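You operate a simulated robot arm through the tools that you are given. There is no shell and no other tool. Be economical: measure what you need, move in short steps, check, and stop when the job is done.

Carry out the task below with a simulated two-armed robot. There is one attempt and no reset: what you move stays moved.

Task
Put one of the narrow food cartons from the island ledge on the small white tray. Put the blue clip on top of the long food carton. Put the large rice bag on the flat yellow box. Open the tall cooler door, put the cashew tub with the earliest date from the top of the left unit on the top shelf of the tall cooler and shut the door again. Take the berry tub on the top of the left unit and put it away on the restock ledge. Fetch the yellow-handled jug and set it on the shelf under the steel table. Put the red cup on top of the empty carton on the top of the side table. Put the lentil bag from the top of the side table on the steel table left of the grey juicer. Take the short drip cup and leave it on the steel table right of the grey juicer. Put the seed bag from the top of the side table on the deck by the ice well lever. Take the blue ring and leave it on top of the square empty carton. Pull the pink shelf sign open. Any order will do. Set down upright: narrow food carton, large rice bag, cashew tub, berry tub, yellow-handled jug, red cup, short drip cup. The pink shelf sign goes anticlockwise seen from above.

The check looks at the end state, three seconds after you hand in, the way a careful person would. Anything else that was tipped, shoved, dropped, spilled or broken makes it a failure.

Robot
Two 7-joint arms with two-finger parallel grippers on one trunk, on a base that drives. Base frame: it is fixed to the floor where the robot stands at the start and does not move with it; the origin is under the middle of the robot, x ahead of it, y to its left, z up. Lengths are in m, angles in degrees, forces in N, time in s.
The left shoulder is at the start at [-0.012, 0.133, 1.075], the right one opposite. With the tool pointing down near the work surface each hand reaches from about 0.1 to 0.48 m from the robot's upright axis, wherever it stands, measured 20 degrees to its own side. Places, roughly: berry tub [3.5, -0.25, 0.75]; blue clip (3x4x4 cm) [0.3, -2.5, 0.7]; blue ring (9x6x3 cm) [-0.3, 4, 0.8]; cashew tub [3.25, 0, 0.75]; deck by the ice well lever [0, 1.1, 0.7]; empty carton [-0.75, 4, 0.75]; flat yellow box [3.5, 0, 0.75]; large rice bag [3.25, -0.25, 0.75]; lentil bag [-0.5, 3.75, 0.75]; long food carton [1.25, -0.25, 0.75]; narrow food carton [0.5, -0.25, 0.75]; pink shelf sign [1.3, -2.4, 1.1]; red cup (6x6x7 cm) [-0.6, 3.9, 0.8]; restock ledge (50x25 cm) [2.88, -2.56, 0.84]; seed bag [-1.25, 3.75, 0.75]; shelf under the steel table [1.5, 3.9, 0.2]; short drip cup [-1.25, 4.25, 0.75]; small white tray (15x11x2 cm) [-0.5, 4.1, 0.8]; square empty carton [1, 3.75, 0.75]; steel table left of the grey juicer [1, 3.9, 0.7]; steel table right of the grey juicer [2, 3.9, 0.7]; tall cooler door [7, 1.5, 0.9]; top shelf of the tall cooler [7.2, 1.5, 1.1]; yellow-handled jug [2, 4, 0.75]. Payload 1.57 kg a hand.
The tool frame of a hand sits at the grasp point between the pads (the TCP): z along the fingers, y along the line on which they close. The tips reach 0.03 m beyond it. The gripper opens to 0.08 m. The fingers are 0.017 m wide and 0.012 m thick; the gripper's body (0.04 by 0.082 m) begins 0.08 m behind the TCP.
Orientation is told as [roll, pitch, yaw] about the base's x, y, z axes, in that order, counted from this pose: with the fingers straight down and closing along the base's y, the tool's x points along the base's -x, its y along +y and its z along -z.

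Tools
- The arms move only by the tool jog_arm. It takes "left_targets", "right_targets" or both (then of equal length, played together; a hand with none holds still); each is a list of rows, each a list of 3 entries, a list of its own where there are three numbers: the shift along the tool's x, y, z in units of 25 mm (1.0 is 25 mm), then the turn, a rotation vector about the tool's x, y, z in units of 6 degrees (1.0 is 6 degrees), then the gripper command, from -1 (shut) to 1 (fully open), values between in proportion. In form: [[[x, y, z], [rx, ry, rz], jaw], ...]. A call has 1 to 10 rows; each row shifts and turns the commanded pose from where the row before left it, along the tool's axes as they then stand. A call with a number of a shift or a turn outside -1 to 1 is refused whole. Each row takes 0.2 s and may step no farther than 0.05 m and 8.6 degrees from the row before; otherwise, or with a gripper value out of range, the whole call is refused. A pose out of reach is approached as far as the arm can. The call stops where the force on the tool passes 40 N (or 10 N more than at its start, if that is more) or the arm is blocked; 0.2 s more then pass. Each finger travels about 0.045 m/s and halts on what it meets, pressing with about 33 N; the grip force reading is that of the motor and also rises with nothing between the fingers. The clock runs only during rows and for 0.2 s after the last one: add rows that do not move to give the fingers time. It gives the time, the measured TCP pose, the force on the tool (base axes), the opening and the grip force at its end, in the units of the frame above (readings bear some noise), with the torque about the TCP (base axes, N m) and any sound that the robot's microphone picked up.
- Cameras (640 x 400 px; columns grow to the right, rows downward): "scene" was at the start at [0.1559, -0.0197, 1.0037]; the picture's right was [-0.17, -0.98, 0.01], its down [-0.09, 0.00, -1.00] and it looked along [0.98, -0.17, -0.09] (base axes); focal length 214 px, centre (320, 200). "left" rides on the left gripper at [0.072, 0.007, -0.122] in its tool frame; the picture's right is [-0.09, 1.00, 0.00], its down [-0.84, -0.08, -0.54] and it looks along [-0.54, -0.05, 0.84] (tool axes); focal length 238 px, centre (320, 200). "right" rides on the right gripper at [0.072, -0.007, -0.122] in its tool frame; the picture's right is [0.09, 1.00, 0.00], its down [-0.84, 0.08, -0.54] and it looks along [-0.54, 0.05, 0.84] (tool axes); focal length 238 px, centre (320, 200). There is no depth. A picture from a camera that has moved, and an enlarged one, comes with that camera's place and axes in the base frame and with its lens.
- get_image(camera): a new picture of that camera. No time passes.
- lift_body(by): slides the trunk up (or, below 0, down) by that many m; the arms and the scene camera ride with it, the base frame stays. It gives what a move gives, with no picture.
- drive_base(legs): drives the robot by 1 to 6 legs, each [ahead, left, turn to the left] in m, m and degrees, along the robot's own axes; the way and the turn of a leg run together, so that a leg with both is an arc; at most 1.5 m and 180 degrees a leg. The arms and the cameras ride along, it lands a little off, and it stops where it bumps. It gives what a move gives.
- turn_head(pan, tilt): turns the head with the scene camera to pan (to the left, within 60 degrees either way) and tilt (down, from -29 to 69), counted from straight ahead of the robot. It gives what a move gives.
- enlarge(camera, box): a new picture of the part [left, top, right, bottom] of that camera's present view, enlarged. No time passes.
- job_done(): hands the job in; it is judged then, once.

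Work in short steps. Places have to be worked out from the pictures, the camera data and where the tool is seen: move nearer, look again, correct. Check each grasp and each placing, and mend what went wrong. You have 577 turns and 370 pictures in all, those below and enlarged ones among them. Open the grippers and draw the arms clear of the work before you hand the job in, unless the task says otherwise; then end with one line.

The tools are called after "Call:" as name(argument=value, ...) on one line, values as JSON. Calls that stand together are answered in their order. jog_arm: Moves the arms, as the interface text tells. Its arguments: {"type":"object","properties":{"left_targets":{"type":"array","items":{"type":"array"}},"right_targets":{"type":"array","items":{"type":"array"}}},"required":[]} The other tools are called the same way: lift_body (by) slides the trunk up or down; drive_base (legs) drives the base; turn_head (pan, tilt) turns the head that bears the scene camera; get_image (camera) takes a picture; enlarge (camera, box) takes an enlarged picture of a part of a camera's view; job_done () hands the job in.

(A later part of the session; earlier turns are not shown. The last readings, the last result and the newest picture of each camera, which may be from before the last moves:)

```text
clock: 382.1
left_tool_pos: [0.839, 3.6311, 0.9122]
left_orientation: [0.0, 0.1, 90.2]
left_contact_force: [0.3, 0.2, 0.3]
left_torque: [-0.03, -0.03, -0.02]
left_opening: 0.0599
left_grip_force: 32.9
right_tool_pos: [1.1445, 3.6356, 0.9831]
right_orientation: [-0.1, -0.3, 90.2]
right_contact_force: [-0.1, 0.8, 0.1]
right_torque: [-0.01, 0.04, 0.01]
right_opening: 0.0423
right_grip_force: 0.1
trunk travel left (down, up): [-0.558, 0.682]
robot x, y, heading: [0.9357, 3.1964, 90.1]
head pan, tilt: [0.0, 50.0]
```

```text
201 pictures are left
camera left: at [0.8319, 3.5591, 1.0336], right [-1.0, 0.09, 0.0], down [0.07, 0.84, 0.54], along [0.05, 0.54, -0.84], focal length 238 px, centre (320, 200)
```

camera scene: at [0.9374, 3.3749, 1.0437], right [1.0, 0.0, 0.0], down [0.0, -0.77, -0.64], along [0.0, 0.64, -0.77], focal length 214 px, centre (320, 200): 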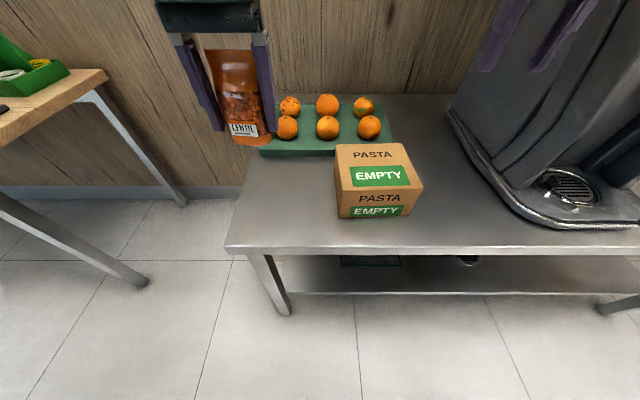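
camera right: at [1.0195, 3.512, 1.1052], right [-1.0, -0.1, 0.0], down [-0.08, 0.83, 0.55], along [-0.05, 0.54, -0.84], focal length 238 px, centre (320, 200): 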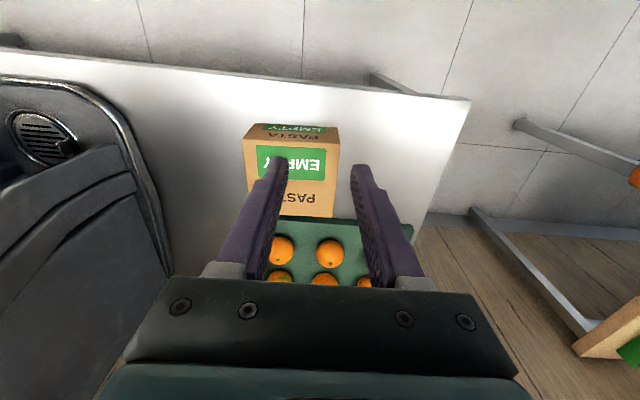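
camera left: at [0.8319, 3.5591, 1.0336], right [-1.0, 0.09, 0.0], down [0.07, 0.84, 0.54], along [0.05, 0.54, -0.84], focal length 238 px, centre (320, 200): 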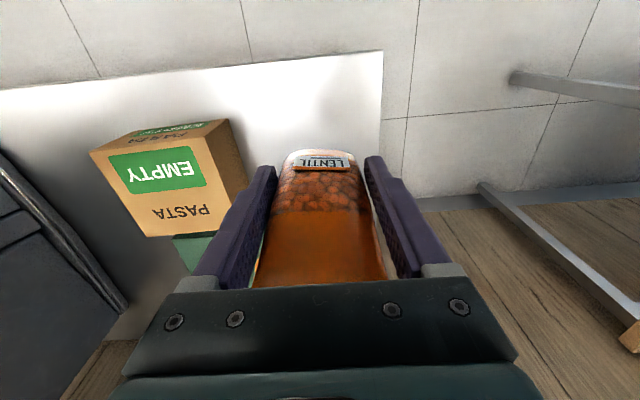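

Spot is free. I lower the bag to just above the table, then until contact.

Call:
jog_arm(left_targets=[[[0, -0.8, 1], [0, 0, 0], -0.5], [[0, 0, 1], [0, 0, 0], -0.5], [[0, 0, 1], [0, 0, 0], -0.5], [[0, 0, 1], [0, 0, 0], -0.5], [[0, 0, 1], [0, 0, 0], -0.5], [[0, 0, 1], [0, 0, 0], -0.5], [[0, 0, 0.4], [0, 0, 0], -0.5], [[0, 0, 0.2], [0, 0, 0], -0.5], [[0, 0, 0.2], [0, 0, 0], -0.5], [[0, 0, 0], [0, 0, 0], -0.5]])

Call:
get_image(camera="scene")

```text
clock: 384.3
left_tool_pos: [0.8538, 3.611, 0.7602]
left_orientation: [0.0, 0.1, 90.1]
left_contact_force: [0.3, 0.3, -0.9]
left_torque: [0.0, 0.01, -0.01]
left_opening: 0.0599
left_grip_force: 33.1
left hand out of reach, approached as far as the arm can: row 5, 6, 7, 9
right_tool_pos: [1.144, 3.6352, 0.9837]
right_orientation: [-0.1, -0.4, 90.1]
right_contact_force: [0.4, 0.1, 0.9]
right_torque: [0.0, 0.02, 0.01]
right_opening: 0.0425
right_grip_force: 0.1
trunk travel left (down, up): [-0.558, 0.682]
robot x, y, heading: [0.9361, 3.1986, 90.0]
head pan, tilt: [0.0, 50.0]
```

```text
200 pictures are left
camera scene: at [0.9373, 3.375, 1.0437], right [1.0, 0.0, 0.0], down [0.0, -0.77, -0.64], along [0.0, 0.64, -0.77], focal length 214 px, centre (320, 200)
```

scene: 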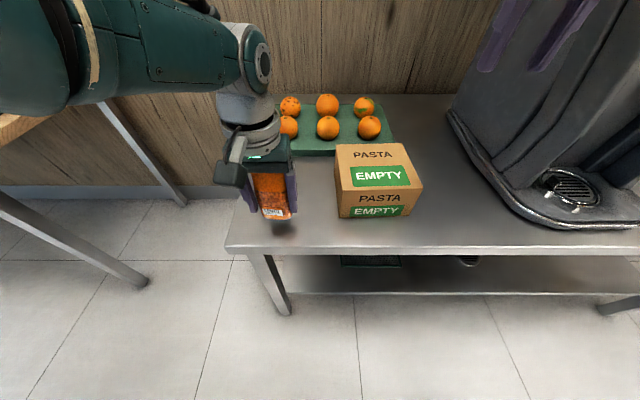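

The arm is at its lower reach; I lower with the trunk.

Call:
lift_body(by=-0.03)

Call:
enlarge(camera="scene", box=[200, 130, 360, 260])

```text
clock: 385.0
left_tool_pos: [0.8543, 3.61, 0.7312]
left_orientation: [0.0, 0.0, 90.2]
left_contact_force: [0.2, 0.0, -0.3]
left_torque: [-0.03, 0.01, -0.02]
left_opening: 0.0597
left_grip_force: 32.8
right_tool_pos: [1.1432, 3.6358, 0.9536]
right_orientation: [-0.1, -0.3, 90.2]
right_contact_force: [0.3, -0.2, 0.0]
right_torque: [-0.02, 0.04, 0.01]
right_opening: 0.0424
right_grip_force: 0.0
trunk travel left (down, up): [-0.528, 0.712]
robot x, y, heading: [0.9402, 3.1996, 90.3]
head pan, tilt: [0.0, 50.0]
```

```text
3.08 times, centred on (280, 195) of scene
camera zoom: at [0.9374, 3.3751, 1.0137], right [1.0, 0.0, 0.0], down [0.0, -0.77, -0.64], along [0.0, 0.64, -0.77], focal length 660 px, centre (443, 215)
```

zoom: 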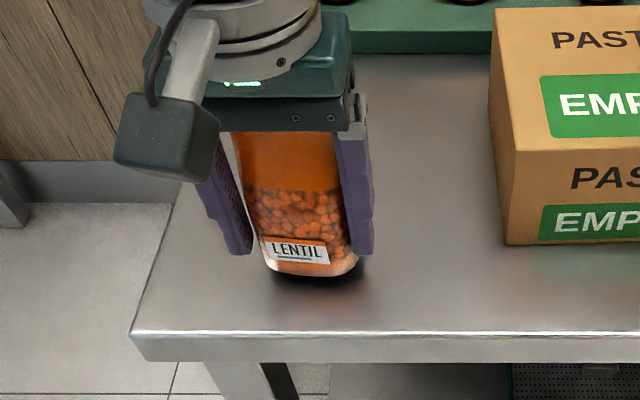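

Call:
lift_body(by=-0.012)

Call:
lift_body(by=-0.008)

```text
clock: 385.6
left_tool_pos: [0.8537, 3.611, 0.7208]
left_orientation: [0.0, -0.2, 90.1]
left_contact_force: [-0.8, -8.0, 28.6]
left_torque: [-0.04, 0.31, 0.06]
left_opening: 0.0596
left_grip_force: 32.9
right_tool_pos: [1.1432, 3.6351, 0.9424]
right_orientation: [-0.1, -0.4, 90.2]
right_contact_force: [0.8, 0.1, -0.3]
right_torque: [0.0, 0.03, 0.01]
right_opening: 0.0425
right_grip_force: 0.0
trunk travel left (down, up): [-0.516, 0.724]
robot x, y, heading: [0.9389, 3.1942, 90.2]
head pan, tilt: [0.0, 50.0]
```

```text
clock: 386.2
left_tool_pos: [0.8534, 3.6158, 0.7124]
left_orientation: [-0.1, -0.4, 90.2]
left_contact_force: [1.5, 0.6, 28.4]
left_torque: [0.44, 0.33, -0.03]
left_opening: 0.0597
left_grip_force: 33.1
right_tool_pos: [1.1445, 3.6381, 0.9343]
right_orientation: [0.0, -0.5, 90.2]
right_contact_force: [-0.4, 0.0, 0.1]
right_torque: [0.01, -0.02, 0.01]
right_opening: 0.0424
right_grip_force: 0.1
trunk travel left (down, up): [-0.508, 0.732]
robot x, y, heading: [0.9356, 3.1962, 90.2]
head pan, tilt: [0.0, 50.0]
```

Bag is on the table. I open and raise.

Call:
jog_arm(left_targets=[[[0, 0, 0], [0, 0, 0], 0.9], [[0, 0, 0], [0, 0, 0], 0.9], [[0, 0, 0], [0, 0, 0], 0.9], [[0, 0, 0], [0, 0, 0], 0.9]])

Call:
lift_body(by=0.2)

Call:
get_image(camera="scene")

```text
clock: 387.2
left_tool_pos: [0.8536, 3.6109, 0.71]
left_orientation: [-0.1, 0.1, 90.3]
left_contact_force: [-0.6, -1.3, 1.0]
left_torque: [0.01, -0.03, -0.04]
left_opening: 0.076
left_grip_force: 0.1
right_tool_pos: [1.1433, 3.6365, 0.9331]
right_orientation: [-0.2, -0.4, 90.3]
right_contact_force: [0.5, 0.1, 0.2]
right_torque: [0.0, 0.02, 0.01]
right_opening: 0.0425
right_grip_force: 0.1
trunk travel left (down, up): [-0.508, 0.732]
robot x, y, heading: [0.9406, 3.1954, 90.2]
head pan, tilt: [0.0, 50.0]
```

```text
clock: 389.4
left_tool_pos: [0.8539, 3.6105, 0.9108]
left_orientation: [0.1, 0.1, 90.1]
left_contact_force: [0.0, 0.2, 0.4]
left_torque: [-0.01, 0.0, -0.02]
left_opening: 0.0762
left_grip_force: 0.0
right_tool_pos: [1.143, 3.6353, 1.1341]
right_orientation: [-0.2, -0.3, 90.1]
right_contact_force: [0.1, 0.4, 0.3]
right_torque: [0.0, 0.0, 0.01]
right_opening: 0.0426
right_grip_force: 0.1
trunk travel left (down, up): [-0.708, 0.532]
robot x, y, heading: [0.9362, 3.1944, 90.1]
head pan, tilt: [0.0, 50.0]
```

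```text
198 pictures are left
camera scene: at [0.9373, 3.375, 1.1937], right [1.0, 0.0, 0.0], down [0.0, -0.77, -0.64], along [0.0, 0.64, -0.77], focal length 214 px, centre (320, 200)
```

scene: 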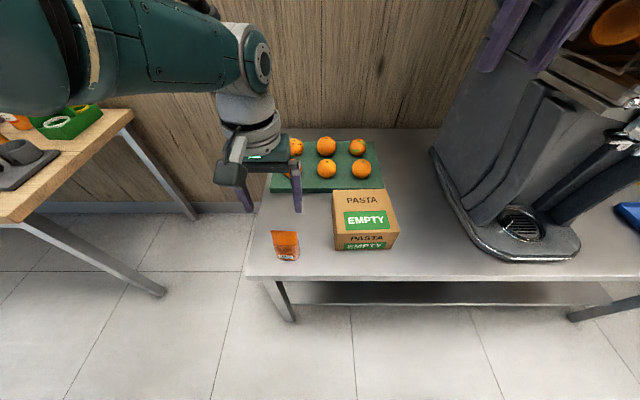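

Lentil bag placed. Now the ring on the floor: I back away and look for it.

Call:
drive_base(legs=[[-0.6, 0, 0], [0, -0.3, 0]])

Call:
turn_head(pan=-15, tilt=60)

Call:
get_image(camera="scene")

```text
clock: 394.4
left_tool_pos: [1.1586, 3.0125, 0.9105]
left_orientation: [0.0, 0.1, 89.5]
left_contact_force: [-0.1, 0.5, 0.8]
left_torque: [0.04, 0.0, 0.02]
left_opening: 0.0761
left_grip_force: 0.1
right_tool_pos: [1.4473, 3.0345, 1.134]
right_orientation: [0.0, -0.3, 89.5]
right_contact_force: [0.3, 0.0, 0.2]
right_torque: [0.0, 0.02, -0.03]
right_opening: 0.0426
right_grip_force: 0.0
trunk travel left (down, up): [-0.708, 0.532]
robot x, y, heading: [1.2387, 2.6002, 89.5]
head pan, tilt: [0.0, 50.0]
```

```text
clock: 395.2
left_tool_pos: [1.1566, 3.0133, 0.91]
left_orientation: [0.1, 0.0, 89.6]
left_contact_force: [-0.5, 0.7, 0.5]
left_torque: [0.05, 0.02, 0.02]
left_opening: 0.0759
left_grip_force: 0.0
right_tool_pos: [1.4481, 3.0341, 1.1337]
right_orientation: [-0.1, -0.3, 89.4]
right_contact_force: [-0.2, 1.0, 0.8]
right_torque: [0.01, -0.01, 0.0]
right_opening: 0.0423
right_grip_force: 0.1
trunk travel left (down, up): [-0.708, 0.532]
robot x, y, heading: [1.2378, 2.5964, 89.7]
head pan, tilt: [-15.0, 60.0]
```

```text
197 pictures are left
camera scene: at [1.2551, 2.7632, 1.1812], right [0.96, -0.27, 0.0], down [-0.23, -0.83, -0.5], along [0.13, 0.48, -0.87], focal length 214 px, centre (320, 200)
```

scene: 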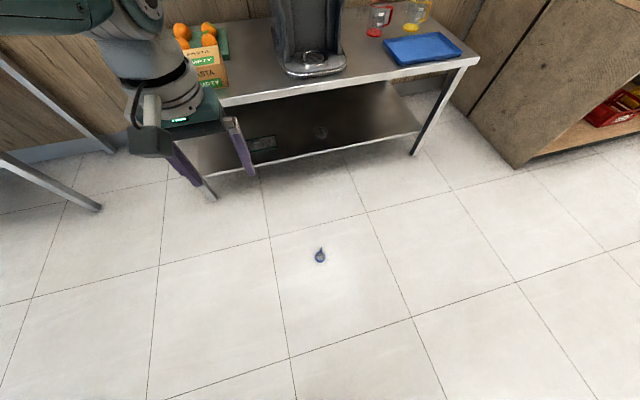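

Ring at about (1.337, 3.07) on the floor, lying flat. I position the right hand above it and lower the trunk.

Call:
drive_base(legs=[[0.05, 0.1, 0]])

Call:
lift_body(by=-0.68)

Call:
jog_arm(right_targets=[[[0, 0, 1], [0, 0, 0], 1], [[0, 0, 1], [0, 0, 0], 1], [[0, 0, 1], [0, 0, 0], 1], [[0, 0, 1], [0, 0, 0], 1], [[0, 0, 1], [0, 0, 0], 1], [[0, 0, 1], [0, 0, 0], 1], [[0, 0, 1], [0, 0, 0], 1], [[0, 0, 1], [0, 0, 0], 1]])

Call:
get_image(camera="right")

```text
clock: 396.4
left_tool_pos: [1.0596, 3.0625, 0.9105]
left_orientation: [0.0, 0.2, 89.7]
left_contact_force: [0.2, -0.4, 0.2]
left_torque: [0.0, -0.02, -0.02]
left_opening: 0.0761
left_grip_force: 0.0
right_tool_pos: [1.3499, 3.0845, 1.1327]
right_orientation: [-0.1, -0.2, 89.7]
right_contact_force: [0.1, -0.3, -0.5]
right_torque: [0.02, 0.0, -0.02]
right_opening: 0.0423
right_grip_force: 0.2
trunk travel left (down, up): [-0.708, 0.532]
robot x, y, heading: [1.1447, 2.6505, 89.5]
head pan, tilt: [-15.0, 60.0]
```

```text
refused: -0.68 is not a number from -0.4 to 0.4
```

```text
clock: 398.2
left_tool_pos: [1.0585, 3.0635, 0.9098]
left_orientation: [0.0, 0.2, 89.5]
left_contact_force: [-0.5, -1.0, -0.8]
left_torque: [-0.04, -0.01, 0.0]
left_opening: 0.076
left_grip_force: 0.1
right_tool_pos: [1.3509, 3.0853, 0.9331]
right_orientation: [-0.1, -0.3, 89.6]
right_contact_force: [-0.1, 0.4, -0.8]
right_torque: [0.0, -0.02, -0.04]
right_opening: 0.08
right_grip_force: 0.1
trunk travel left (down, up): [-0.708, 0.532]
robot x, y, heading: [1.1374, 2.652, 89.7]
head pan, tilt: [-15.0, 60.0]
```

```text
196 pictures are left
camera right: at [1.3563, 3.0126, 1.0542], right [-1.0, -0.09, 0.0], down [-0.07, 0.83, 0.55], along [-0.04, 0.55, -0.84], focal length 238 px, centre (320, 200)
```

right: 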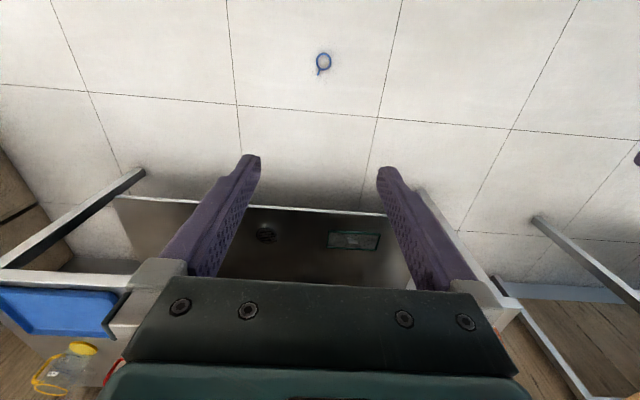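

Call:
lift_body(by=-0.4)

Call:
lift_body(by=-0.25)

Call:
get_image(camera="right")

```text
clock: 402.0
left_tool_pos: [1.0596, 3.063, 0.5105]
left_orientation: [0.0, 0.1, 89.6]
left_contact_force: [0.4, 0.0, -1.0]
left_torque: [-0.02, -0.02, 0.01]
left_opening: 0.0761
left_grip_force: 0.1
right_tool_pos: [1.3502, 3.087, 0.5336]
right_orientation: [-0.2, -0.2, 89.6]
right_contact_force: [-0.3, -1.1, 0.2]
right_torque: [0.02, 0.04, -0.02]
right_opening: 0.08
right_grip_force: 0.1
trunk travel left (down, up): [-0.308, 0.932]
robot x, y, heading: [1.1374, 2.6489, 89.5]
head pan, tilt: [-15.0, 60.0]
```

```text
clock: 404.6
left_tool_pos: [1.0605, 3.0627, 0.2604]
left_orientation: [0.0, 0.1, 89.6]
left_contact_force: [0.4, 0.2, 0.0]
left_torque: [0.0, 0.0, 0.02]
left_opening: 0.076
left_grip_force: 0.0
right_tool_pos: [1.3502, 3.0855, 0.283]
right_orientation: [-0.1, -0.2, 89.6]
right_contact_force: [0.7, 0.1, -0.3]
right_torque: [0.01, 0.03, -0.01]
right_opening: 0.0801
right_grip_force: 0.1
trunk travel left (down, up): [-0.058, 1.182]
robot x, y, heading: [1.1374, 2.6471, 89.4]
head pan, tilt: [-15.0, 60.0]
```

```text
195 pictures are left
camera right: at [1.3564, 3.0126, 0.4046], right [-1.0, -0.09, 0.0], down [-0.07, 0.83, 0.55], along [-0.04, 0.54, -0.84], focal length 238 px, centre (320, 200)
```

right: 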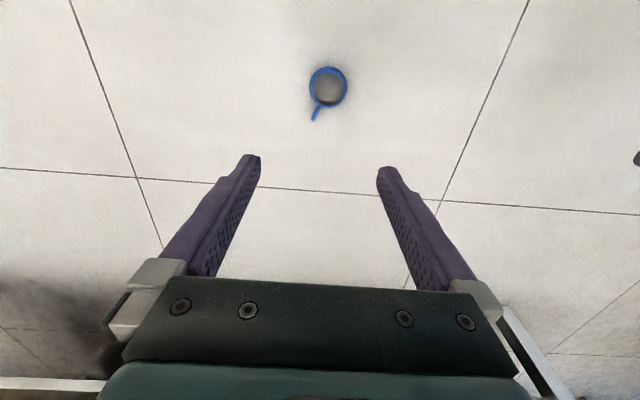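

To hold it securely I will pinch the ring's wall: one finger inside, one outside on the +x side. I align and descend part way.

Call:
jog_arm(right_targets=[[[0.5, -0.37, 0], [0, 0, 0], -0.25], [[0.45, -0.37, 0], [0, 0, 0], -0.25], [[0, 0, 1], [0, 0, 0], -0.25], [[0, 0, 1], [0, 0, 0], -0.25], [[0, 0, 1], [0, 0, 0], -0.25], [[0, 0, 1], [0, 0, 0], -0.25], [[0, 0, 1], [0, 0, 0], -0.25], [[0, 0, 1], [0, 0, 0], -0.25], [[0, 0, 0.8], [0, 0, 0], -0.25], [[0, 0, 0], [0, 0, 0], -0.25]])

Call:
get_image(camera="right")

```text
clock: 406.8
left_tool_pos: [1.059, 3.0636, 0.2613]
left_orientation: [0.0, -0.1, 89.6]
left_contact_force: [0.5, -0.5, 0.1]
left_torque: [0.03, 0.01, 0.01]
left_opening: 0.0759
left_grip_force: 0.1
right_tool_pos: [1.362, 3.0018, 0.1533]
right_orientation: [-0.1, -0.5, 89.6]
right_contact_force: [-0.4, -0.1, -0.4]
right_torque: [-0.02, -0.01, 0.0]
right_opening: 0.0301
right_grip_force: 0.1
right hand out of reach, approached as far as the arm can: row 5, 6, 7, 8, 9
trunk travel left (down, up): [-0.058, 1.182]
robot x, y, heading: [1.1416, 2.6498, 89.4]
head pan, tilt: [-15.0, 60.0]
```

```text
194 pictures are left
camera right: at [1.3676, 2.928, 0.2745], right [-1.0, -0.09, 0.0], down [-0.07, 0.83, 0.55], along [-0.04, 0.55, -0.84], focal length 238 px, centre (320, 200)
```

right: 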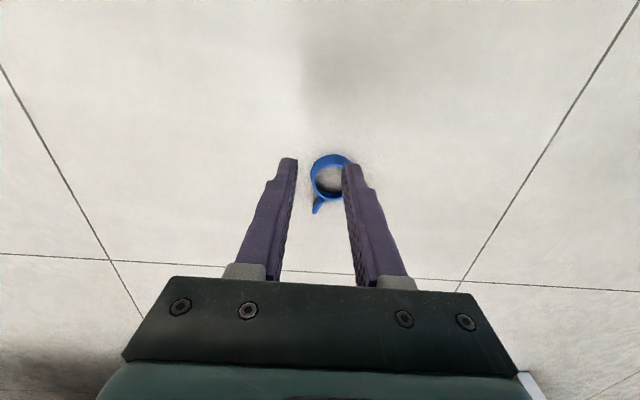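

The arm can't reach that low so far out. No base is visible near the floor, so I bring the robot closer above the ring and lower the trunk fully.

Call:
jog_arm(right_targets=[[[0, 0, -1], [0, 0, 0], -0.25], [[0, 0, -1], [0, 0, 0], -0.25], [[0, 0, -1], [0, 0, 0], -0.25]])

Call:
drive_base(legs=[[0.12, -0.06, 0]])

Call:
get_image(camera="right")

```text
clock: 407.6
left_tool_pos: [1.0592, 3.0629, 0.2611]
left_orientation: [-0.1, 0.0, 89.6]
left_contact_force: [-0.1, -1.3, -0.1]
left_torque: [0.0, 0.0, 0.01]
left_opening: 0.0759
left_grip_force: 0.1
right_tool_pos: [1.3609, 2.9994, 0.2301]
right_orientation: [-0.1, -0.4, 89.6]
right_contact_force: [0.3, 0.0, -0.5]
right_torque: [0.0, -0.01, 0.03]
right_opening: 0.03
right_grip_force: 0.0
trunk travel left (down, up): [-0.058, 1.182]
robot x, y, heading: [1.1405, 2.6481, 89.4]
head pan, tilt: [-15.0, 60.0]
```

```text
clock: 408.9
left_tool_pos: [1.1199, 3.1782, 0.259]
left_orientation: [-0.1, 0.2, 89.5]
left_contact_force: [-1.0, -0.1, 0.1]
left_torque: [0.04, 0.0, 0.0]
left_opening: 0.0759
left_grip_force: 0.0
right_tool_pos: [1.4191, 3.1141, 0.2286]
right_orientation: [0.0, -0.2, 89.6]
right_contact_force: [-0.4, 1.1, 0.1]
right_torque: [0.02, -0.01, -0.01]
right_opening: 0.0299
right_grip_force: 0.1
trunk travel left (down, up): [-0.058, 1.182]
robot x, y, heading: [1.1998, 2.7643, 89.4]
head pan, tilt: [-15.0, 60.0]
```

```text
193 pictures are left
camera right: at [1.4258, 3.0408, 0.3502], right [-1.0, -0.08, 0.0], down [-0.07, 0.84, 0.54], along [-0.05, 0.54, -0.84], focal length 238 px, centre (320, 200)
```

right: 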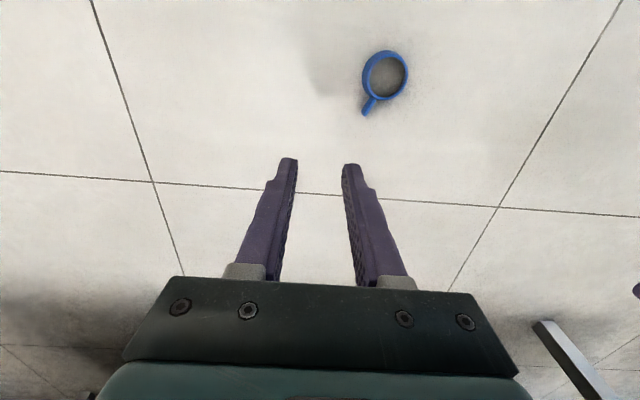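

Call:
jog_arm(right_targets=[[[0.7, 0.68, 0], [0, 0, 0], -0.25], [[0.7, 0.68, 0], [0, 0, 0], -0.25], [[0.65, 0.66, 0], [0, 0, 0], -0.25], [[0, 0, 0], [0, 0, 0], -0.25]])

Call:
lift_body(by=-0.055)

Call:
jog_arm(right_targets=[[[0, 0, 1], [0, 0, 0], -0.25], [[0, 0, 1], [0, 0, 0], -0.25], [[0, 0, 0.8], [0, 0, 0], -0.25], [[0, 0, 0], [0, 0, 0], -0.25]])

Call:
get_image(camera="right")

```text
clock: 409.9
left_tool_pos: [1.1211, 3.1792, 0.2603]
left_orientation: [0.0, 0.1, 89.4]
left_contact_force: [1.2, 0.0, -0.8]
left_torque: [0.0, 0.02, -0.02]
left_opening: 0.0759
left_grip_force: 0.1
right_tool_pos: [1.3713, 3.0642, 0.2284]
right_orientation: [-0.1, -0.4, 89.5]
right_contact_force: [-0.2, 0.0, -0.4]
right_torque: [0.03, 0.04, -0.01]
right_opening: 0.0304
right_grip_force: 0.0
trunk travel left (down, up): [-0.058, 1.182]
robot x, y, heading: [1.2029, 2.7655, 89.6]
head pan, tilt: [-15.0, 60.0]
```

```text
clock: 410.8
left_tool_pos: [1.1201, 3.1795, 0.2057]
left_orientation: [0.0, 0.1, 89.4]
left_contact_force: [0.9, 0.7, 0.3]
left_torque: [0.01, -0.02, -0.04]
left_opening: 0.0761
left_grip_force: 0.0
right_tool_pos: [1.3714, 3.0645, 0.1738]
right_orientation: [-0.1, -0.4, 89.6]
right_contact_force: [-0.9, 0.8, -0.7]
right_torque: [0.0, 0.02, 0.0]
right_opening: 0.0301
right_grip_force: 0.0
trunk travel left (down, up): [-0.003, 1.237]
robot x, y, heading: [1.1969, 2.7656, 89.9]
head pan, tilt: [-15.0, 60.0]
```

```text
clock: 411.8
left_tool_pos: [1.121, 3.1795, 0.2047]
left_orientation: [0.1, 0.1, 89.5]
left_contact_force: [0.3, 0.1, -0.5]
left_torque: [0.01, 0.02, 0.01]
left_opening: 0.0761
left_grip_force: 0.0
right_tool_pos: [1.3708, 3.0638, 0.1028]
right_orientation: [-0.1, -0.3, 89.6]
right_contact_force: [-0.4, 0.9, -0.4]
right_torque: [0.0, 0.0, -0.01]
right_opening: 0.0301
right_grip_force: 0.1
trunk travel left (down, up): [-0.003, 1.237]
robot x, y, heading: [1.1984, 2.7598, 89.3]
head pan, tilt: [-15.0, 60.0]
```

```text
192 pictures are left
camera right: at [1.3766, 2.9909, 0.2249], right [-1.0, -0.08, 0.0], down [-0.07, 0.83, 0.55], along [-0.04, 0.54, -0.84], focal length 238 px, centre (320, 200)
```

right: 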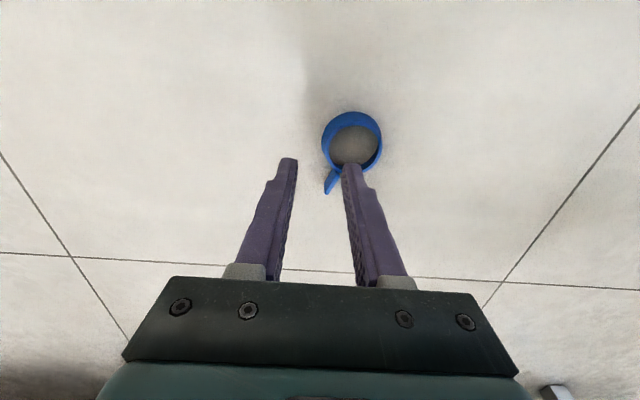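

The fingers straddle the ring's wall. I descend the rest.

Call:
jog_arm(right_targets=[[[0.15, 0, 0.9], [0, 0, 0], -0.25], [[0, 0, 0.9], [0, 0, 0], -0.25], [[0, 0, 0.8], [0, 0, 0], -0.25], [[0, 0, 0], [0, 0, 0], -0.25]])

Call:
get_image(camera="right")

```text
clock: 412.8
left_tool_pos: [1.12, 3.1786, 0.2056]
left_orientation: [0.1, 0.1, 89.4]
left_contact_force: [0.0, -0.1, -0.5]
left_torque: [-0.01, 0.01, 0.01]
left_opening: 0.0759
left_grip_force: 0.1
right_tool_pos: [1.3705, 3.0602, 0.0485]
right_orientation: [0.0, -0.3, 89.6]
right_contact_force: [0.3, 0.1, 0.3]
right_torque: [-0.01, 0.0, 0.0]
right_opening: 0.0302
right_grip_force: 0.1
right hand out of reach, approached as far as the arm can: row 3
trunk travel left (down, up): [-0.003, 1.237]
robot x, y, heading: [1.199, 2.7641, 89.5]
head pan, tilt: [-15.0, 60.0]
```

```text
191 pictures are left
camera right: at [1.3763, 2.987, 0.171], right [-1.0, -0.09, 0.0], down [-0.07, 0.83, 0.55], along [-0.04, 0.54, -0.84], focal length 238 px, centre (320, 200)
```

right: 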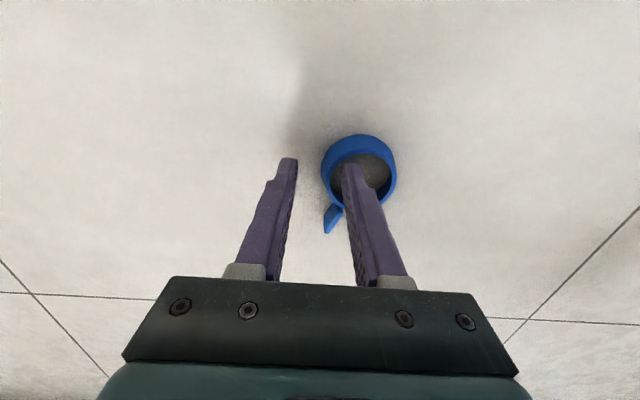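

Tips overlap the wall by ~1 cm. I close and lift.

Call:
jog_arm(right_targets=[[[0, 0, 0.3], [0, 0, 0], -0.25], [[0, 0, 0], [0, 0, 0], -1], [[0, 0, 0], [0, 0, 0], -1], [[0, 0, 0], [0, 0, 0], -1], [[0, 0, 0], [0, 0, 0], -1]])

Call:
lift_body(by=0.2)

Call:
get_image(camera="right")

```text
clock: 414.0
left_tool_pos: [1.1194, 3.1797, 0.2053]
left_orientation: [0.0, 0.1, 89.5]
left_contact_force: [0.5, -0.2, 0.3]
left_torque: [-0.04, 0.01, -0.02]
left_opening: 0.0759
left_grip_force: 0.1
right_tool_pos: [1.3701, 3.0571, 0.0456]
right_orientation: [-0.2, -0.3, 89.6]
right_contact_force: [0.1, -0.5, 0.9]
right_torque: [0.0, -0.01, -0.01]
right_opening: 0.0017
right_grip_force: 23.4
right hand out of reach, approached as far as the arm can: row 1
trunk travel left (down, up): [-0.003, 1.237]
robot x, y, heading: [1.2021, 2.7634, 89.5]
head pan, tilt: [-15.0, 60.0]
```

```text
clock: 416.2
left_tool_pos: [1.1205, 3.1796, 0.405]
left_orientation: [0.0, 0.1, 89.5]
left_contact_force: [0.5, -0.2, -0.7]
left_torque: [0.01, -0.03, 0.05]
left_opening: 0.0759
left_grip_force: 0.1
right_tool_pos: [1.3697, 3.057, 0.2469]
right_orientation: [-0.1, -0.3, 89.6]
right_contact_force: [0.0, -1.3, -0.9]
right_torque: [-0.01, 0.01, -0.01]
right_opening: 0.0021
right_grip_force: 23.7
trunk travel left (down, up): [-0.203, 1.037]
robot x, y, heading: [1.2025, 2.76, 89.5]
head pan, tilt: [-15.0, 60.0]
```

```text
190 pictures are left
camera right: at [1.3759, 2.9829, 0.3681], right [-1.0, -0.08, 0.0], down [-0.07, 0.83, 0.55], along [-0.04, 0.54, -0.84], focal length 238 px, centre (320, 200)
```

right: 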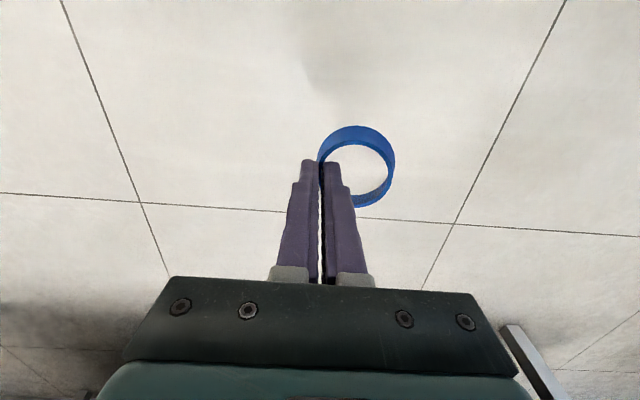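

The ring is firmly pinched. I raise the trunk and move to the square carton.

Call:
lift_body(by=0.4)

Call:
lift_body(by=0.3)

Call:
drive_base(legs=[[0.45, 0.28, 0]])

Call:
turn_head(pan=-15, tilt=45)

Call:
get_image(camera="scene")

Call:
get_image(camera="right")

```text
clock: 420.0
left_tool_pos: [1.1214, 3.1791, 0.8047]
left_orientation: [0.0, 0.1, 89.6]
left_contact_force: [0.2, 0.0, 0.0]
left_torque: [0.02, 0.03, 0.04]
left_opening: 0.076
left_grip_force: 0.1
right_tool_pos: [1.3694, 3.0562, 0.6467]
right_orientation: [-0.1, -0.3, 89.6]
right_contact_force: [0.2, -0.1, 0.0]
right_torque: [-0.02, -0.01, 0.0]
right_opening: 0.0028
right_grip_force: 24.1
trunk travel left (down, up): [-0.603, 0.637]
robot x, y, heading: [1.2034, 2.7652, 89.2]
head pan, tilt: [-15.0, 60.0]
```

```text
clock: 423.0
left_tool_pos: [1.1198, 3.1797, 1.1052]
left_orientation: [0.0, 0.1, 89.5]
left_contact_force: [-0.3, -0.2, 0.0]
left_torque: [0.0, -0.02, -0.01]
left_opening: 0.0762
left_grip_force: 0.1
right_tool_pos: [1.3706, 3.057, 0.9464]
right_orientation: [-0.2, -0.3, 89.6]
right_contact_force: [0.1, 0.6, 0.6]
right_torque: [0.0, 0.04, 0.03]
right_opening: 0.0029
right_grip_force: 24.1
trunk travel left (down, up): [-0.903, 0.337]
robot x, y, heading: [1.1954, 2.7641, 89.2]
head pan, tilt: [-15.0, 60.0]
```

```text
clock: 426.1
left_tool_pos: [0.8435, 3.6284, 1.1045]
left_orientation: [0.0, 0.2, 89.6]
left_contact_force: [0.2, -0.1, 0.3]
left_torque: [-0.03, 0.0, -0.02]
left_opening: 0.0759
left_grip_force: 0.1
right_tool_pos: [1.0924, 3.5051, 0.9471]
right_orientation: [0.0, -0.3, 89.6]
right_contact_force: [0.1, 0.3, -0.1]
right_torque: [0.01, -0.01, -0.03]
right_opening: 0.0028
right_grip_force: 23.9
trunk travel left (down, up): [-0.903, 0.337]
robot x, y, heading: [0.9221, 3.2147, 89.8]
head pan, tilt: [-15.0, 60.0]
```

```text
clock: 426.9
left_tool_pos: [0.842, 3.6284, 1.1054]
left_orientation: [0.0, 0.1, 89.6]
left_contact_force: [0.1, 0.0, 1.3]
left_torque: [0.03, -0.03, 0.0]
left_opening: 0.0761
left_grip_force: 0.1
right_tool_pos: [1.093, 3.5044, 0.9462]
right_orientation: [-0.1, -0.3, 89.6]
right_contact_force: [0.1, 0.8, 0.4]
right_torque: [0.02, 0.06, -0.01]
right_opening: 0.0029
right_grip_force: 24.1
trunk travel left (down, up): [-0.903, 0.337]
robot x, y, heading: [0.9205, 3.2135, 89.9]
head pan, tilt: [-15.0, 45.0]
```

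```text
189 pictures are left
camera scene: at [0.9448, 3.3919, 1.3956], right [0.96, -0.27, 0.0], down [-0.19, -0.68, -0.71], along [0.19, 0.68, -0.71], focal length 214 px, centre (320, 200)
```

scene: 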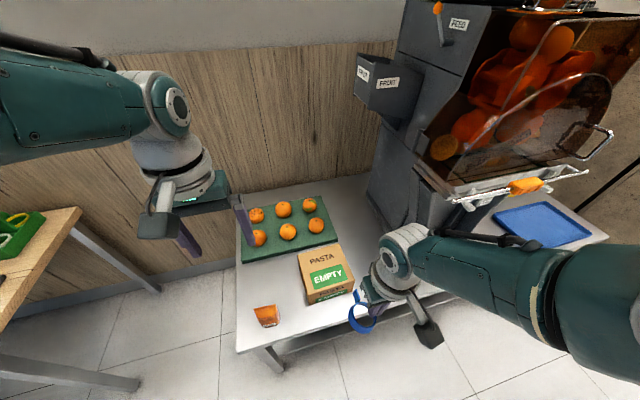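

```text
188 pictures are left
camera right: at [1.0983, 3.4306, 1.0681], right [-1.0, -0.09, 0.0], down [-0.07, 0.83, 0.55], along [-0.04, 0.54, -0.84], focal length 238 px, centre (320, 200)
```

right: 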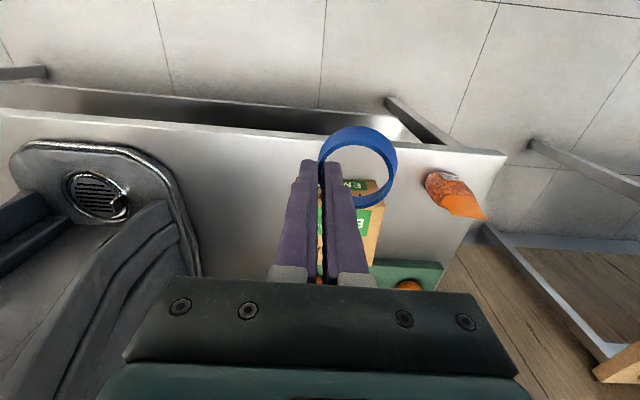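

I position the ring over the carton's centre (~(1.034, 3.67)).

Call:
drive_base(legs=[[0.165, 0.033, 0]])

Call:
turn_head(pan=-10, tilt=55)

Call:
get_image(camera="scene")

Call:
get_image(camera="right")

```text
clock: 428.3
left_tool_pos: [0.8107, 3.7951, 1.1053]
left_orientation: [0.0, 0.1, 89.7]
left_contact_force: [0.4, 0.2, -0.1]
left_torque: [0.04, 0.0, 0.04]
left_opening: 0.076
left_grip_force: 0.0
right_tool_pos: [1.0603, 3.6717, 0.9453]
right_orientation: [-0.1, -0.2, 89.7]
right_contact_force: [-0.9, -0.2, 0.1]
right_torque: [-0.04, 0.0, -0.02]
right_opening: 0.0031
right_grip_force: 24.4
trunk travel left (down, up): [-0.903, 0.337]
robot x, y, heading: [0.886, 3.3816, 89.7]
head pan, tilt: [-15.0, 45.0]
```

```text
clock: 429.0
left_tool_pos: [0.8108, 3.7945, 1.1062]
left_orientation: [0.1, 0.1, 89.7]
left_contact_force: [0.3, -0.4, -0.5]
left_torque: [-0.01, -0.03, 0.04]
left_opening: 0.076
left_grip_force: 0.0
right_tool_pos: [1.0603, 3.6715, 0.9464]
right_orientation: [0.0, -0.2, 89.7]
right_contact_force: [0.5, 0.5, -0.2]
right_torque: [0.0, 0.01, -0.03]
right_opening: 0.0028
right_grip_force: 24.1
trunk travel left (down, up): [-0.903, 0.337]
robot x, y, heading: [0.8898, 3.3774, 89.8]
head pan, tilt: [-10.0, 55.0]
```

```text
187 pictures are left
camera scene: at [0.9043, 3.5517, 1.3822], right [0.98, -0.18, 0.0], down [-0.15, -0.81, -0.57], along [0.1, 0.56, -0.82], focal length 214 px, centre (320, 200)
```

scene: 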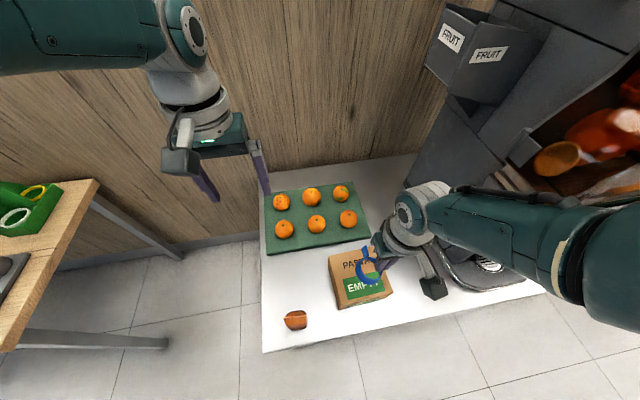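

```text
186 pictures are left
camera right: at [1.0662, 3.5978, 1.068], right [-1.0, -0.09, 0.0], down [-0.07, 0.84, 0.55], along [-0.05, 0.54, -0.84], focal length 238 px, centre (320, 200)
```

right: 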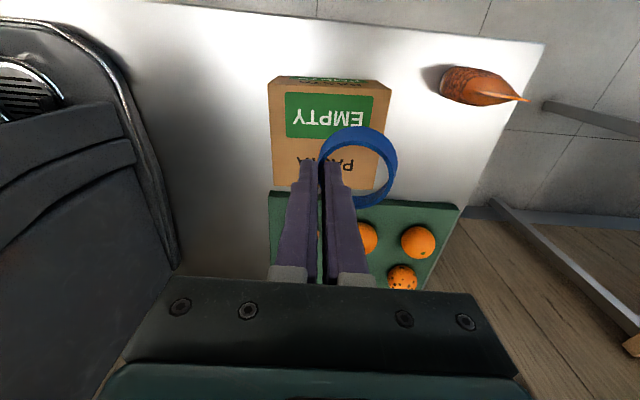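

Both views agree on the carton top ≈ 0.76 at (1.043, 3.69). I lower the ring onto it.

Call:
jog_arm(right_targets=[[[-0.5, -0.3, 1], [0, 0, 0], -1], [[0, 0, 1], [0, 0, 0], -1], [[0, 0, 1], [0, 0, 0], -1], [[0, 0, 0.8], [0, 0, 0], -1], [[0, 0, 0], [0, 0, 0], -1]])

Call:
enlarge(camera="scene", box=[280, 210, 460, 340])

Call:
get_image(camera="right")

```text
clock: 430.2
left_tool_pos: [0.8103, 3.7947, 1.1053]
left_orientation: [0.0, 0.1, 89.6]
left_contact_force: [0.1, -0.1, 0.1]
left_torque: [0.0, 0.02, 0.01]
left_opening: 0.0759
left_grip_force: 0.1
right_tool_pos: [1.069, 3.6476, 0.9276]
right_orientation: [-0.1, -0.2, 89.7]
right_contact_force: [-0.1, -0.5, -0.6]
right_torque: [-0.02, 0.01, -0.01]
right_opening: 0.0029
right_grip_force: 24.2
right hand out of reach, approached as far as the arm can: row 1, 2, 3, 4
trunk travel left (down, up): [-0.903, 0.337]
robot x, y, heading: [0.8916, 3.3799, 89.8]
head pan, tilt: [-10.0, 55.0]
```

```text
3.08 times, centred on (370, 275) of scene
camera zoom: at [0.9043, 3.5517, 1.3822], right [0.98, -0.18, 0.0], down [-0.15, -0.81, -0.57], along [0.1, 0.56, -0.82], focal length 660 px, centre (166, -31)
```

zoom: 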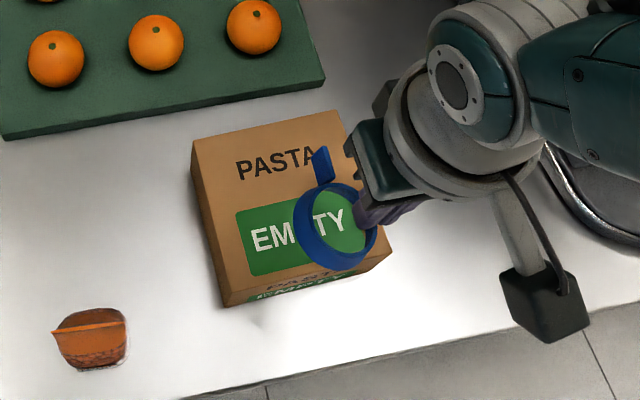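

```text
184 pictures are left
camera right: at [1.0758, 3.5736, 1.0492], right [-1.0, -0.09, 0.0], down [-0.07, 0.83, 0.55], along [-0.05, 0.54, -0.84], focal length 238 px, centre (320, 200)
```

right: 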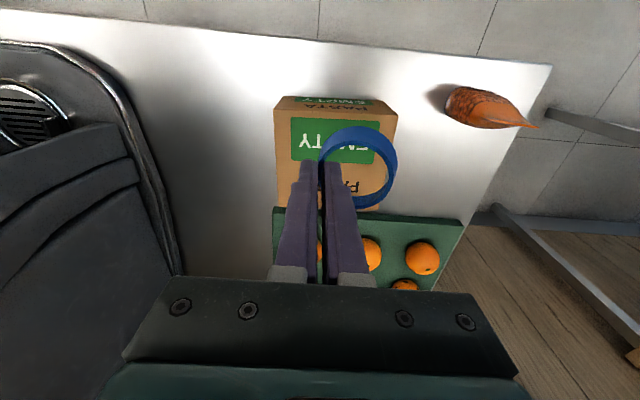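

Call:
drive_base(legs=[[0.035, 0, 0]])

Call:
lift_body(by=-0.1)

Call:
enlarge(camera="scene", box=[280, 190, 460, 340])

```text
clock: 431.1
left_tool_pos: [0.8106, 3.8294, 1.1037]
left_orientation: [-0.1, 0.1, 89.6]
left_contact_force: [-0.2, -0.4, 0.4]
left_torque: [0.0, -0.03, -0.01]
left_opening: 0.0758
left_grip_force: 0.0
right_tool_pos: [1.0696, 3.683, 0.9275]
right_orientation: [-0.2, -0.2, 89.7]
right_contact_force: [0.1, 0.8, -0.7]
right_torque: [-0.02, -0.01, -0.02]
right_opening: 0.003
right_grip_force: 23.5
trunk travel left (down, up): [-0.903, 0.337]
robot x, y, heading: [0.8886, 3.4135, 89.7]
head pan, tilt: [-10.0, 55.0]
```

```text
clock: 432.4
left_tool_pos: [0.8106, 3.8297, 1.0046]
left_orientation: [0.0, 0.2, 89.7]
left_contact_force: [0.0, -0.5, 0.3]
left_torque: [0.0, -0.04, 0.01]
left_opening: 0.0761
left_grip_force: 0.0
right_tool_pos: [1.069, 3.6826, 0.8275]
right_orientation: [-0.1, -0.2, 89.7]
right_contact_force: [0.2, 0.4, -0.3]
right_torque: [-0.01, -0.02, 0.0]
right_opening: 0.0028
right_grip_force: 25.0
trunk travel left (down, up): [-0.803, 0.437]
robot x, y, heading: [0.8942, 3.4139, 89.8]
head pan, tilt: [-10.0, 55.0]
```

```text
2.67 times, centred on (370, 265) of scene
camera zoom: at [0.9044, 3.5867, 1.2822], right [0.98, -0.18, 0.0], down [-0.15, -0.81, -0.57], along [0.1, 0.56, -0.82], focal length 572 px, centre (187, 27)
```

zoom: 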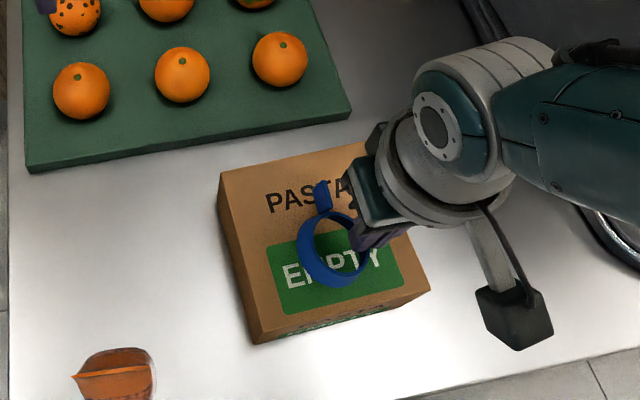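

Centred over the carton. I lower in small steps to contact.

Call:
lift_body(by=-0.015)

Call:
lift_body(by=-0.008)

Call:
lift_body(by=-0.008)

```text
clock: 433.1
left_tool_pos: [0.8108, 3.8285, 0.9907]
left_orientation: [0.0, 0.1, 89.7]
left_contact_force: [0.6, -0.5, -0.6]
left_torque: [0.01, 0.02, 0.02]
left_opening: 0.0758
left_grip_force: 0.0
right_tool_pos: [1.0703, 3.6834, 0.8134]
right_orientation: [-0.1, -0.2, 89.7]
right_contact_force: [-0.1, -0.5, 0.3]
right_torque: [0.05, 0.04, -0.01]
right_opening: 0.0028
right_grip_force: 23.5
trunk travel left (down, up): [-0.788, 0.452]
robot x, y, heading: [0.8879, 3.4151, 89.5]
head pan, tilt: [-10.0, 55.0]
```

```text
clock: 433.6
left_tool_pos: [0.8107, 3.8284, 0.9815]
left_orientation: [0.0, 0.1, 89.7]
left_contact_force: [-0.4, 0.0, 0.5]
left_torque: [0.0, 0.0, -0.02]
left_opening: 0.0758
left_grip_force: 0.1
right_tool_pos: [1.0709, 3.6813, 0.8045]
right_orientation: [-0.2, -0.2, 89.7]
right_contact_force: [0.3, -0.7, 4.6]
right_torque: [-0.09, -0.01, -0.03]
right_opening: 0.003
right_grip_force: 24.4
trunk travel left (down, up): [-0.78, 0.46]
robot x, y, heading: [0.8889, 3.416, 89.8]
head pan, tilt: [-10.0, 55.0]
```

```text
clock: 434.2
left_tool_pos: [0.8109, 3.8293, 0.9748]
left_orientation: [-0.1, 0.2, 89.7]
left_contact_force: [-0.1, -0.6, -0.6]
left_torque: [0.01, 0.01, -0.04]
left_opening: 0.0761
left_grip_force: 0.1
right_tool_pos: [1.0681, 3.6843, 0.7964]
right_orientation: [-0.1, -0.5, 89.7]
right_contact_force: [-2.0, 0.2, 16.8]
right_torque: [0.0, 0.02, 0.02]
right_opening: 0.0026
right_grip_force: 24.4
trunk travel left (down, up): [-0.772, 0.468]
robot x, y, heading: [0.8946, 3.414, 89.9]
head pan, tilt: [-10.0, 55.0]
```

Contact. I open to 3 cm (inner finger stays inside the hoop) and rise.

Call:
jog_arm(right_targets=[[[0, 0, 0], [0, 0, 0], -0.35], [[0, 0, 0], [0, 0, 0], -0.35], [[0, 0, 0], [0, 0, 0], -0.35]])

Call:
lift_body(by=0.2)

Call:
get_image(camera="scene")

```text
clock: 435.0
left_tool_pos: [0.8096, 3.8283, 0.9746]
left_orientation: [0.1, 0.1, 89.7]
left_contact_force: [0.9, -0.6, 0.7]
left_torque: [0.01, 0.02, -0.01]
left_opening: 0.0762
left_grip_force: 0.0
right_tool_pos: [1.0707, 3.6822, 0.7951]
right_orientation: [-0.2, -0.2, 89.8]
right_contact_force: [-0.2, 0.1, 0.6]
right_torque: [0.04, 0.0, -0.02]
right_opening: 0.0257
right_grip_force: 0.0
trunk travel left (down, up): [-0.772, 0.468]
robot x, y, heading: [0.8897, 3.4126, 89.6]
head pan, tilt: [-10.0, 55.0]
```

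```text
clock: 437.2
left_tool_pos: [0.8089, 3.829, 1.1742]
left_orientation: [0.0, 0.1, 89.7]
left_contact_force: [0.9, 0.5, -0.1]
left_torque: [0.03, -0.01, -0.01]
left_opening: 0.0759
left_grip_force: 0.1
right_tool_pos: [1.0698, 3.6829, 0.9968]
right_orientation: [-0.2, -0.3, 89.7]
right_contact_force: [0.6, 0.0, 0.1]
right_torque: [0.02, -0.03, 0.02]
right_opening: 0.026
right_grip_force: 0.0
trunk travel left (down, up): [-0.972, 0.268]
robot x, y, heading: [0.8899, 3.4163, 89.6]
head pan, tilt: [-10.0, 55.0]
```

```text
182 pictures are left
camera scene: at [0.9044, 3.5867, 1.4512], right [0.98, -0.18, 0.0], down [-0.15, -0.81, -0.57], along [0.1, 0.56, -0.82], focal length 214 px, centre (320, 200)
```

scene: 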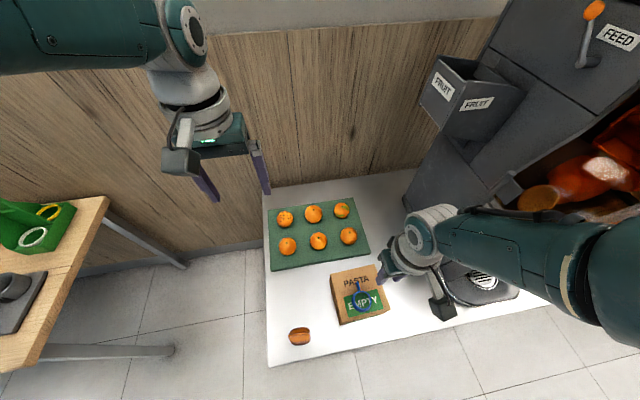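

The ring lies on the carton. Next the jug: I back off and move right to look at the right part of the steel table.

Call:
drive_base(legs=[[-0.6, 0, 0], [0, -1.0, 0]])

Call:
turn_head(pan=0, tilt=35)

Call:
get_image(camera="scene")

```text
clock: 445.4
left_tool_pos: [1.8045, 3.1988, 1.1741]
left_orientation: [0.0, 0.0, 89.0]
left_contact_force: [-0.2, -0.2, -0.8]
left_torque: [0.0, 0.03, 0.04]
left_opening: 0.0761
left_grip_force: 0.0
right_tool_pos: [2.0622, 3.0481, 0.9971]
right_orientation: [-0.1, -0.2, 89.1]
right_contact_force: [-0.3, -0.9, 0.5]
right_torque: [-0.02, 0.02, -0.02]
right_opening: 0.0261
right_grip_force: 0.1
trunk travel left (down, up): [-0.972, 0.268]
robot x, y, heading: [1.8806, 2.7826, 89.0]
head pan, tilt: [-10.0, 55.0]
```

```text
clock: 446.2
left_tool_pos: [1.8035, 3.1982, 1.1749]
left_orientation: [0.0, 0.0, 89.0]
left_contact_force: [-0.9, -0.7, -0.3]
left_torque: [-0.05, 0.02, -0.01]
left_opening: 0.0762
left_grip_force: 0.2
right_tool_pos: [2.0612, 3.0496, 0.9966]
right_orientation: [-0.1, -0.2, 89.1]
right_contact_force: [0.4, -0.6, 0.1]
right_torque: [0.02, 0.0, 0.02]
right_opening: 0.0258
right_grip_force: 0.1
trunk travel left (down, up): [-0.972, 0.268]
robot x, y, heading: [1.8804, 2.7834, 88.9]
head pan, tilt: [0.0, 35.0]
```

```text
181 pictures are left
camera scene: at [1.8831, 2.9726, 1.4794], right [1.0, -0.02, 0.0], down [-0.01, -0.57, -0.82], along [0.01, 0.82, -0.57], focal length 214 px, centre (320, 200)
```

scene: 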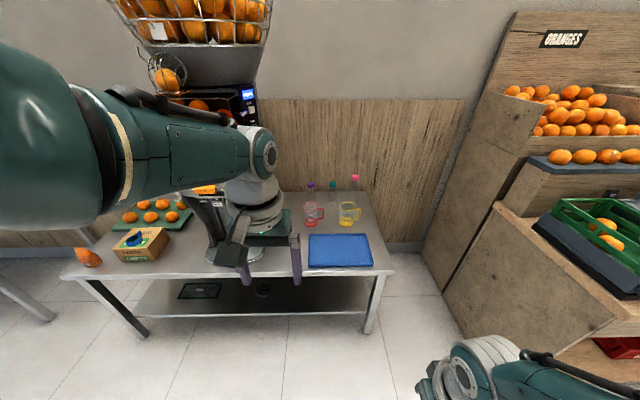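

Call:
enlarge(camera="scene", box=[270, 160, 410, 320])

```text
2.50 times, centred on (340, 240) of scene
camera zoom: at [1.8831, 2.9726, 1.4794], right [1.0, -0.02, 0.0], down [-0.01, -0.57, -0.82], along [0.01, 0.82, -0.57], focal length 536 px, centre (270, 100)
```

zoom: 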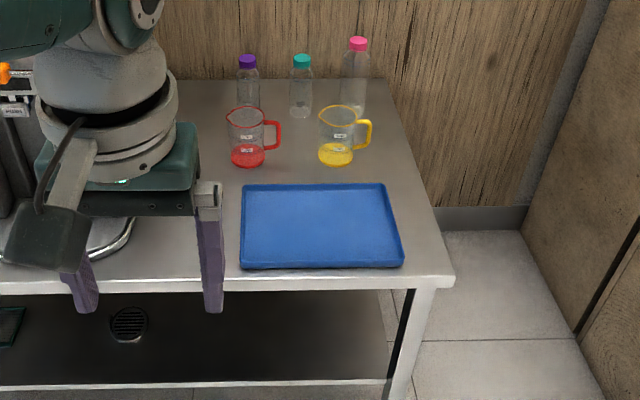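

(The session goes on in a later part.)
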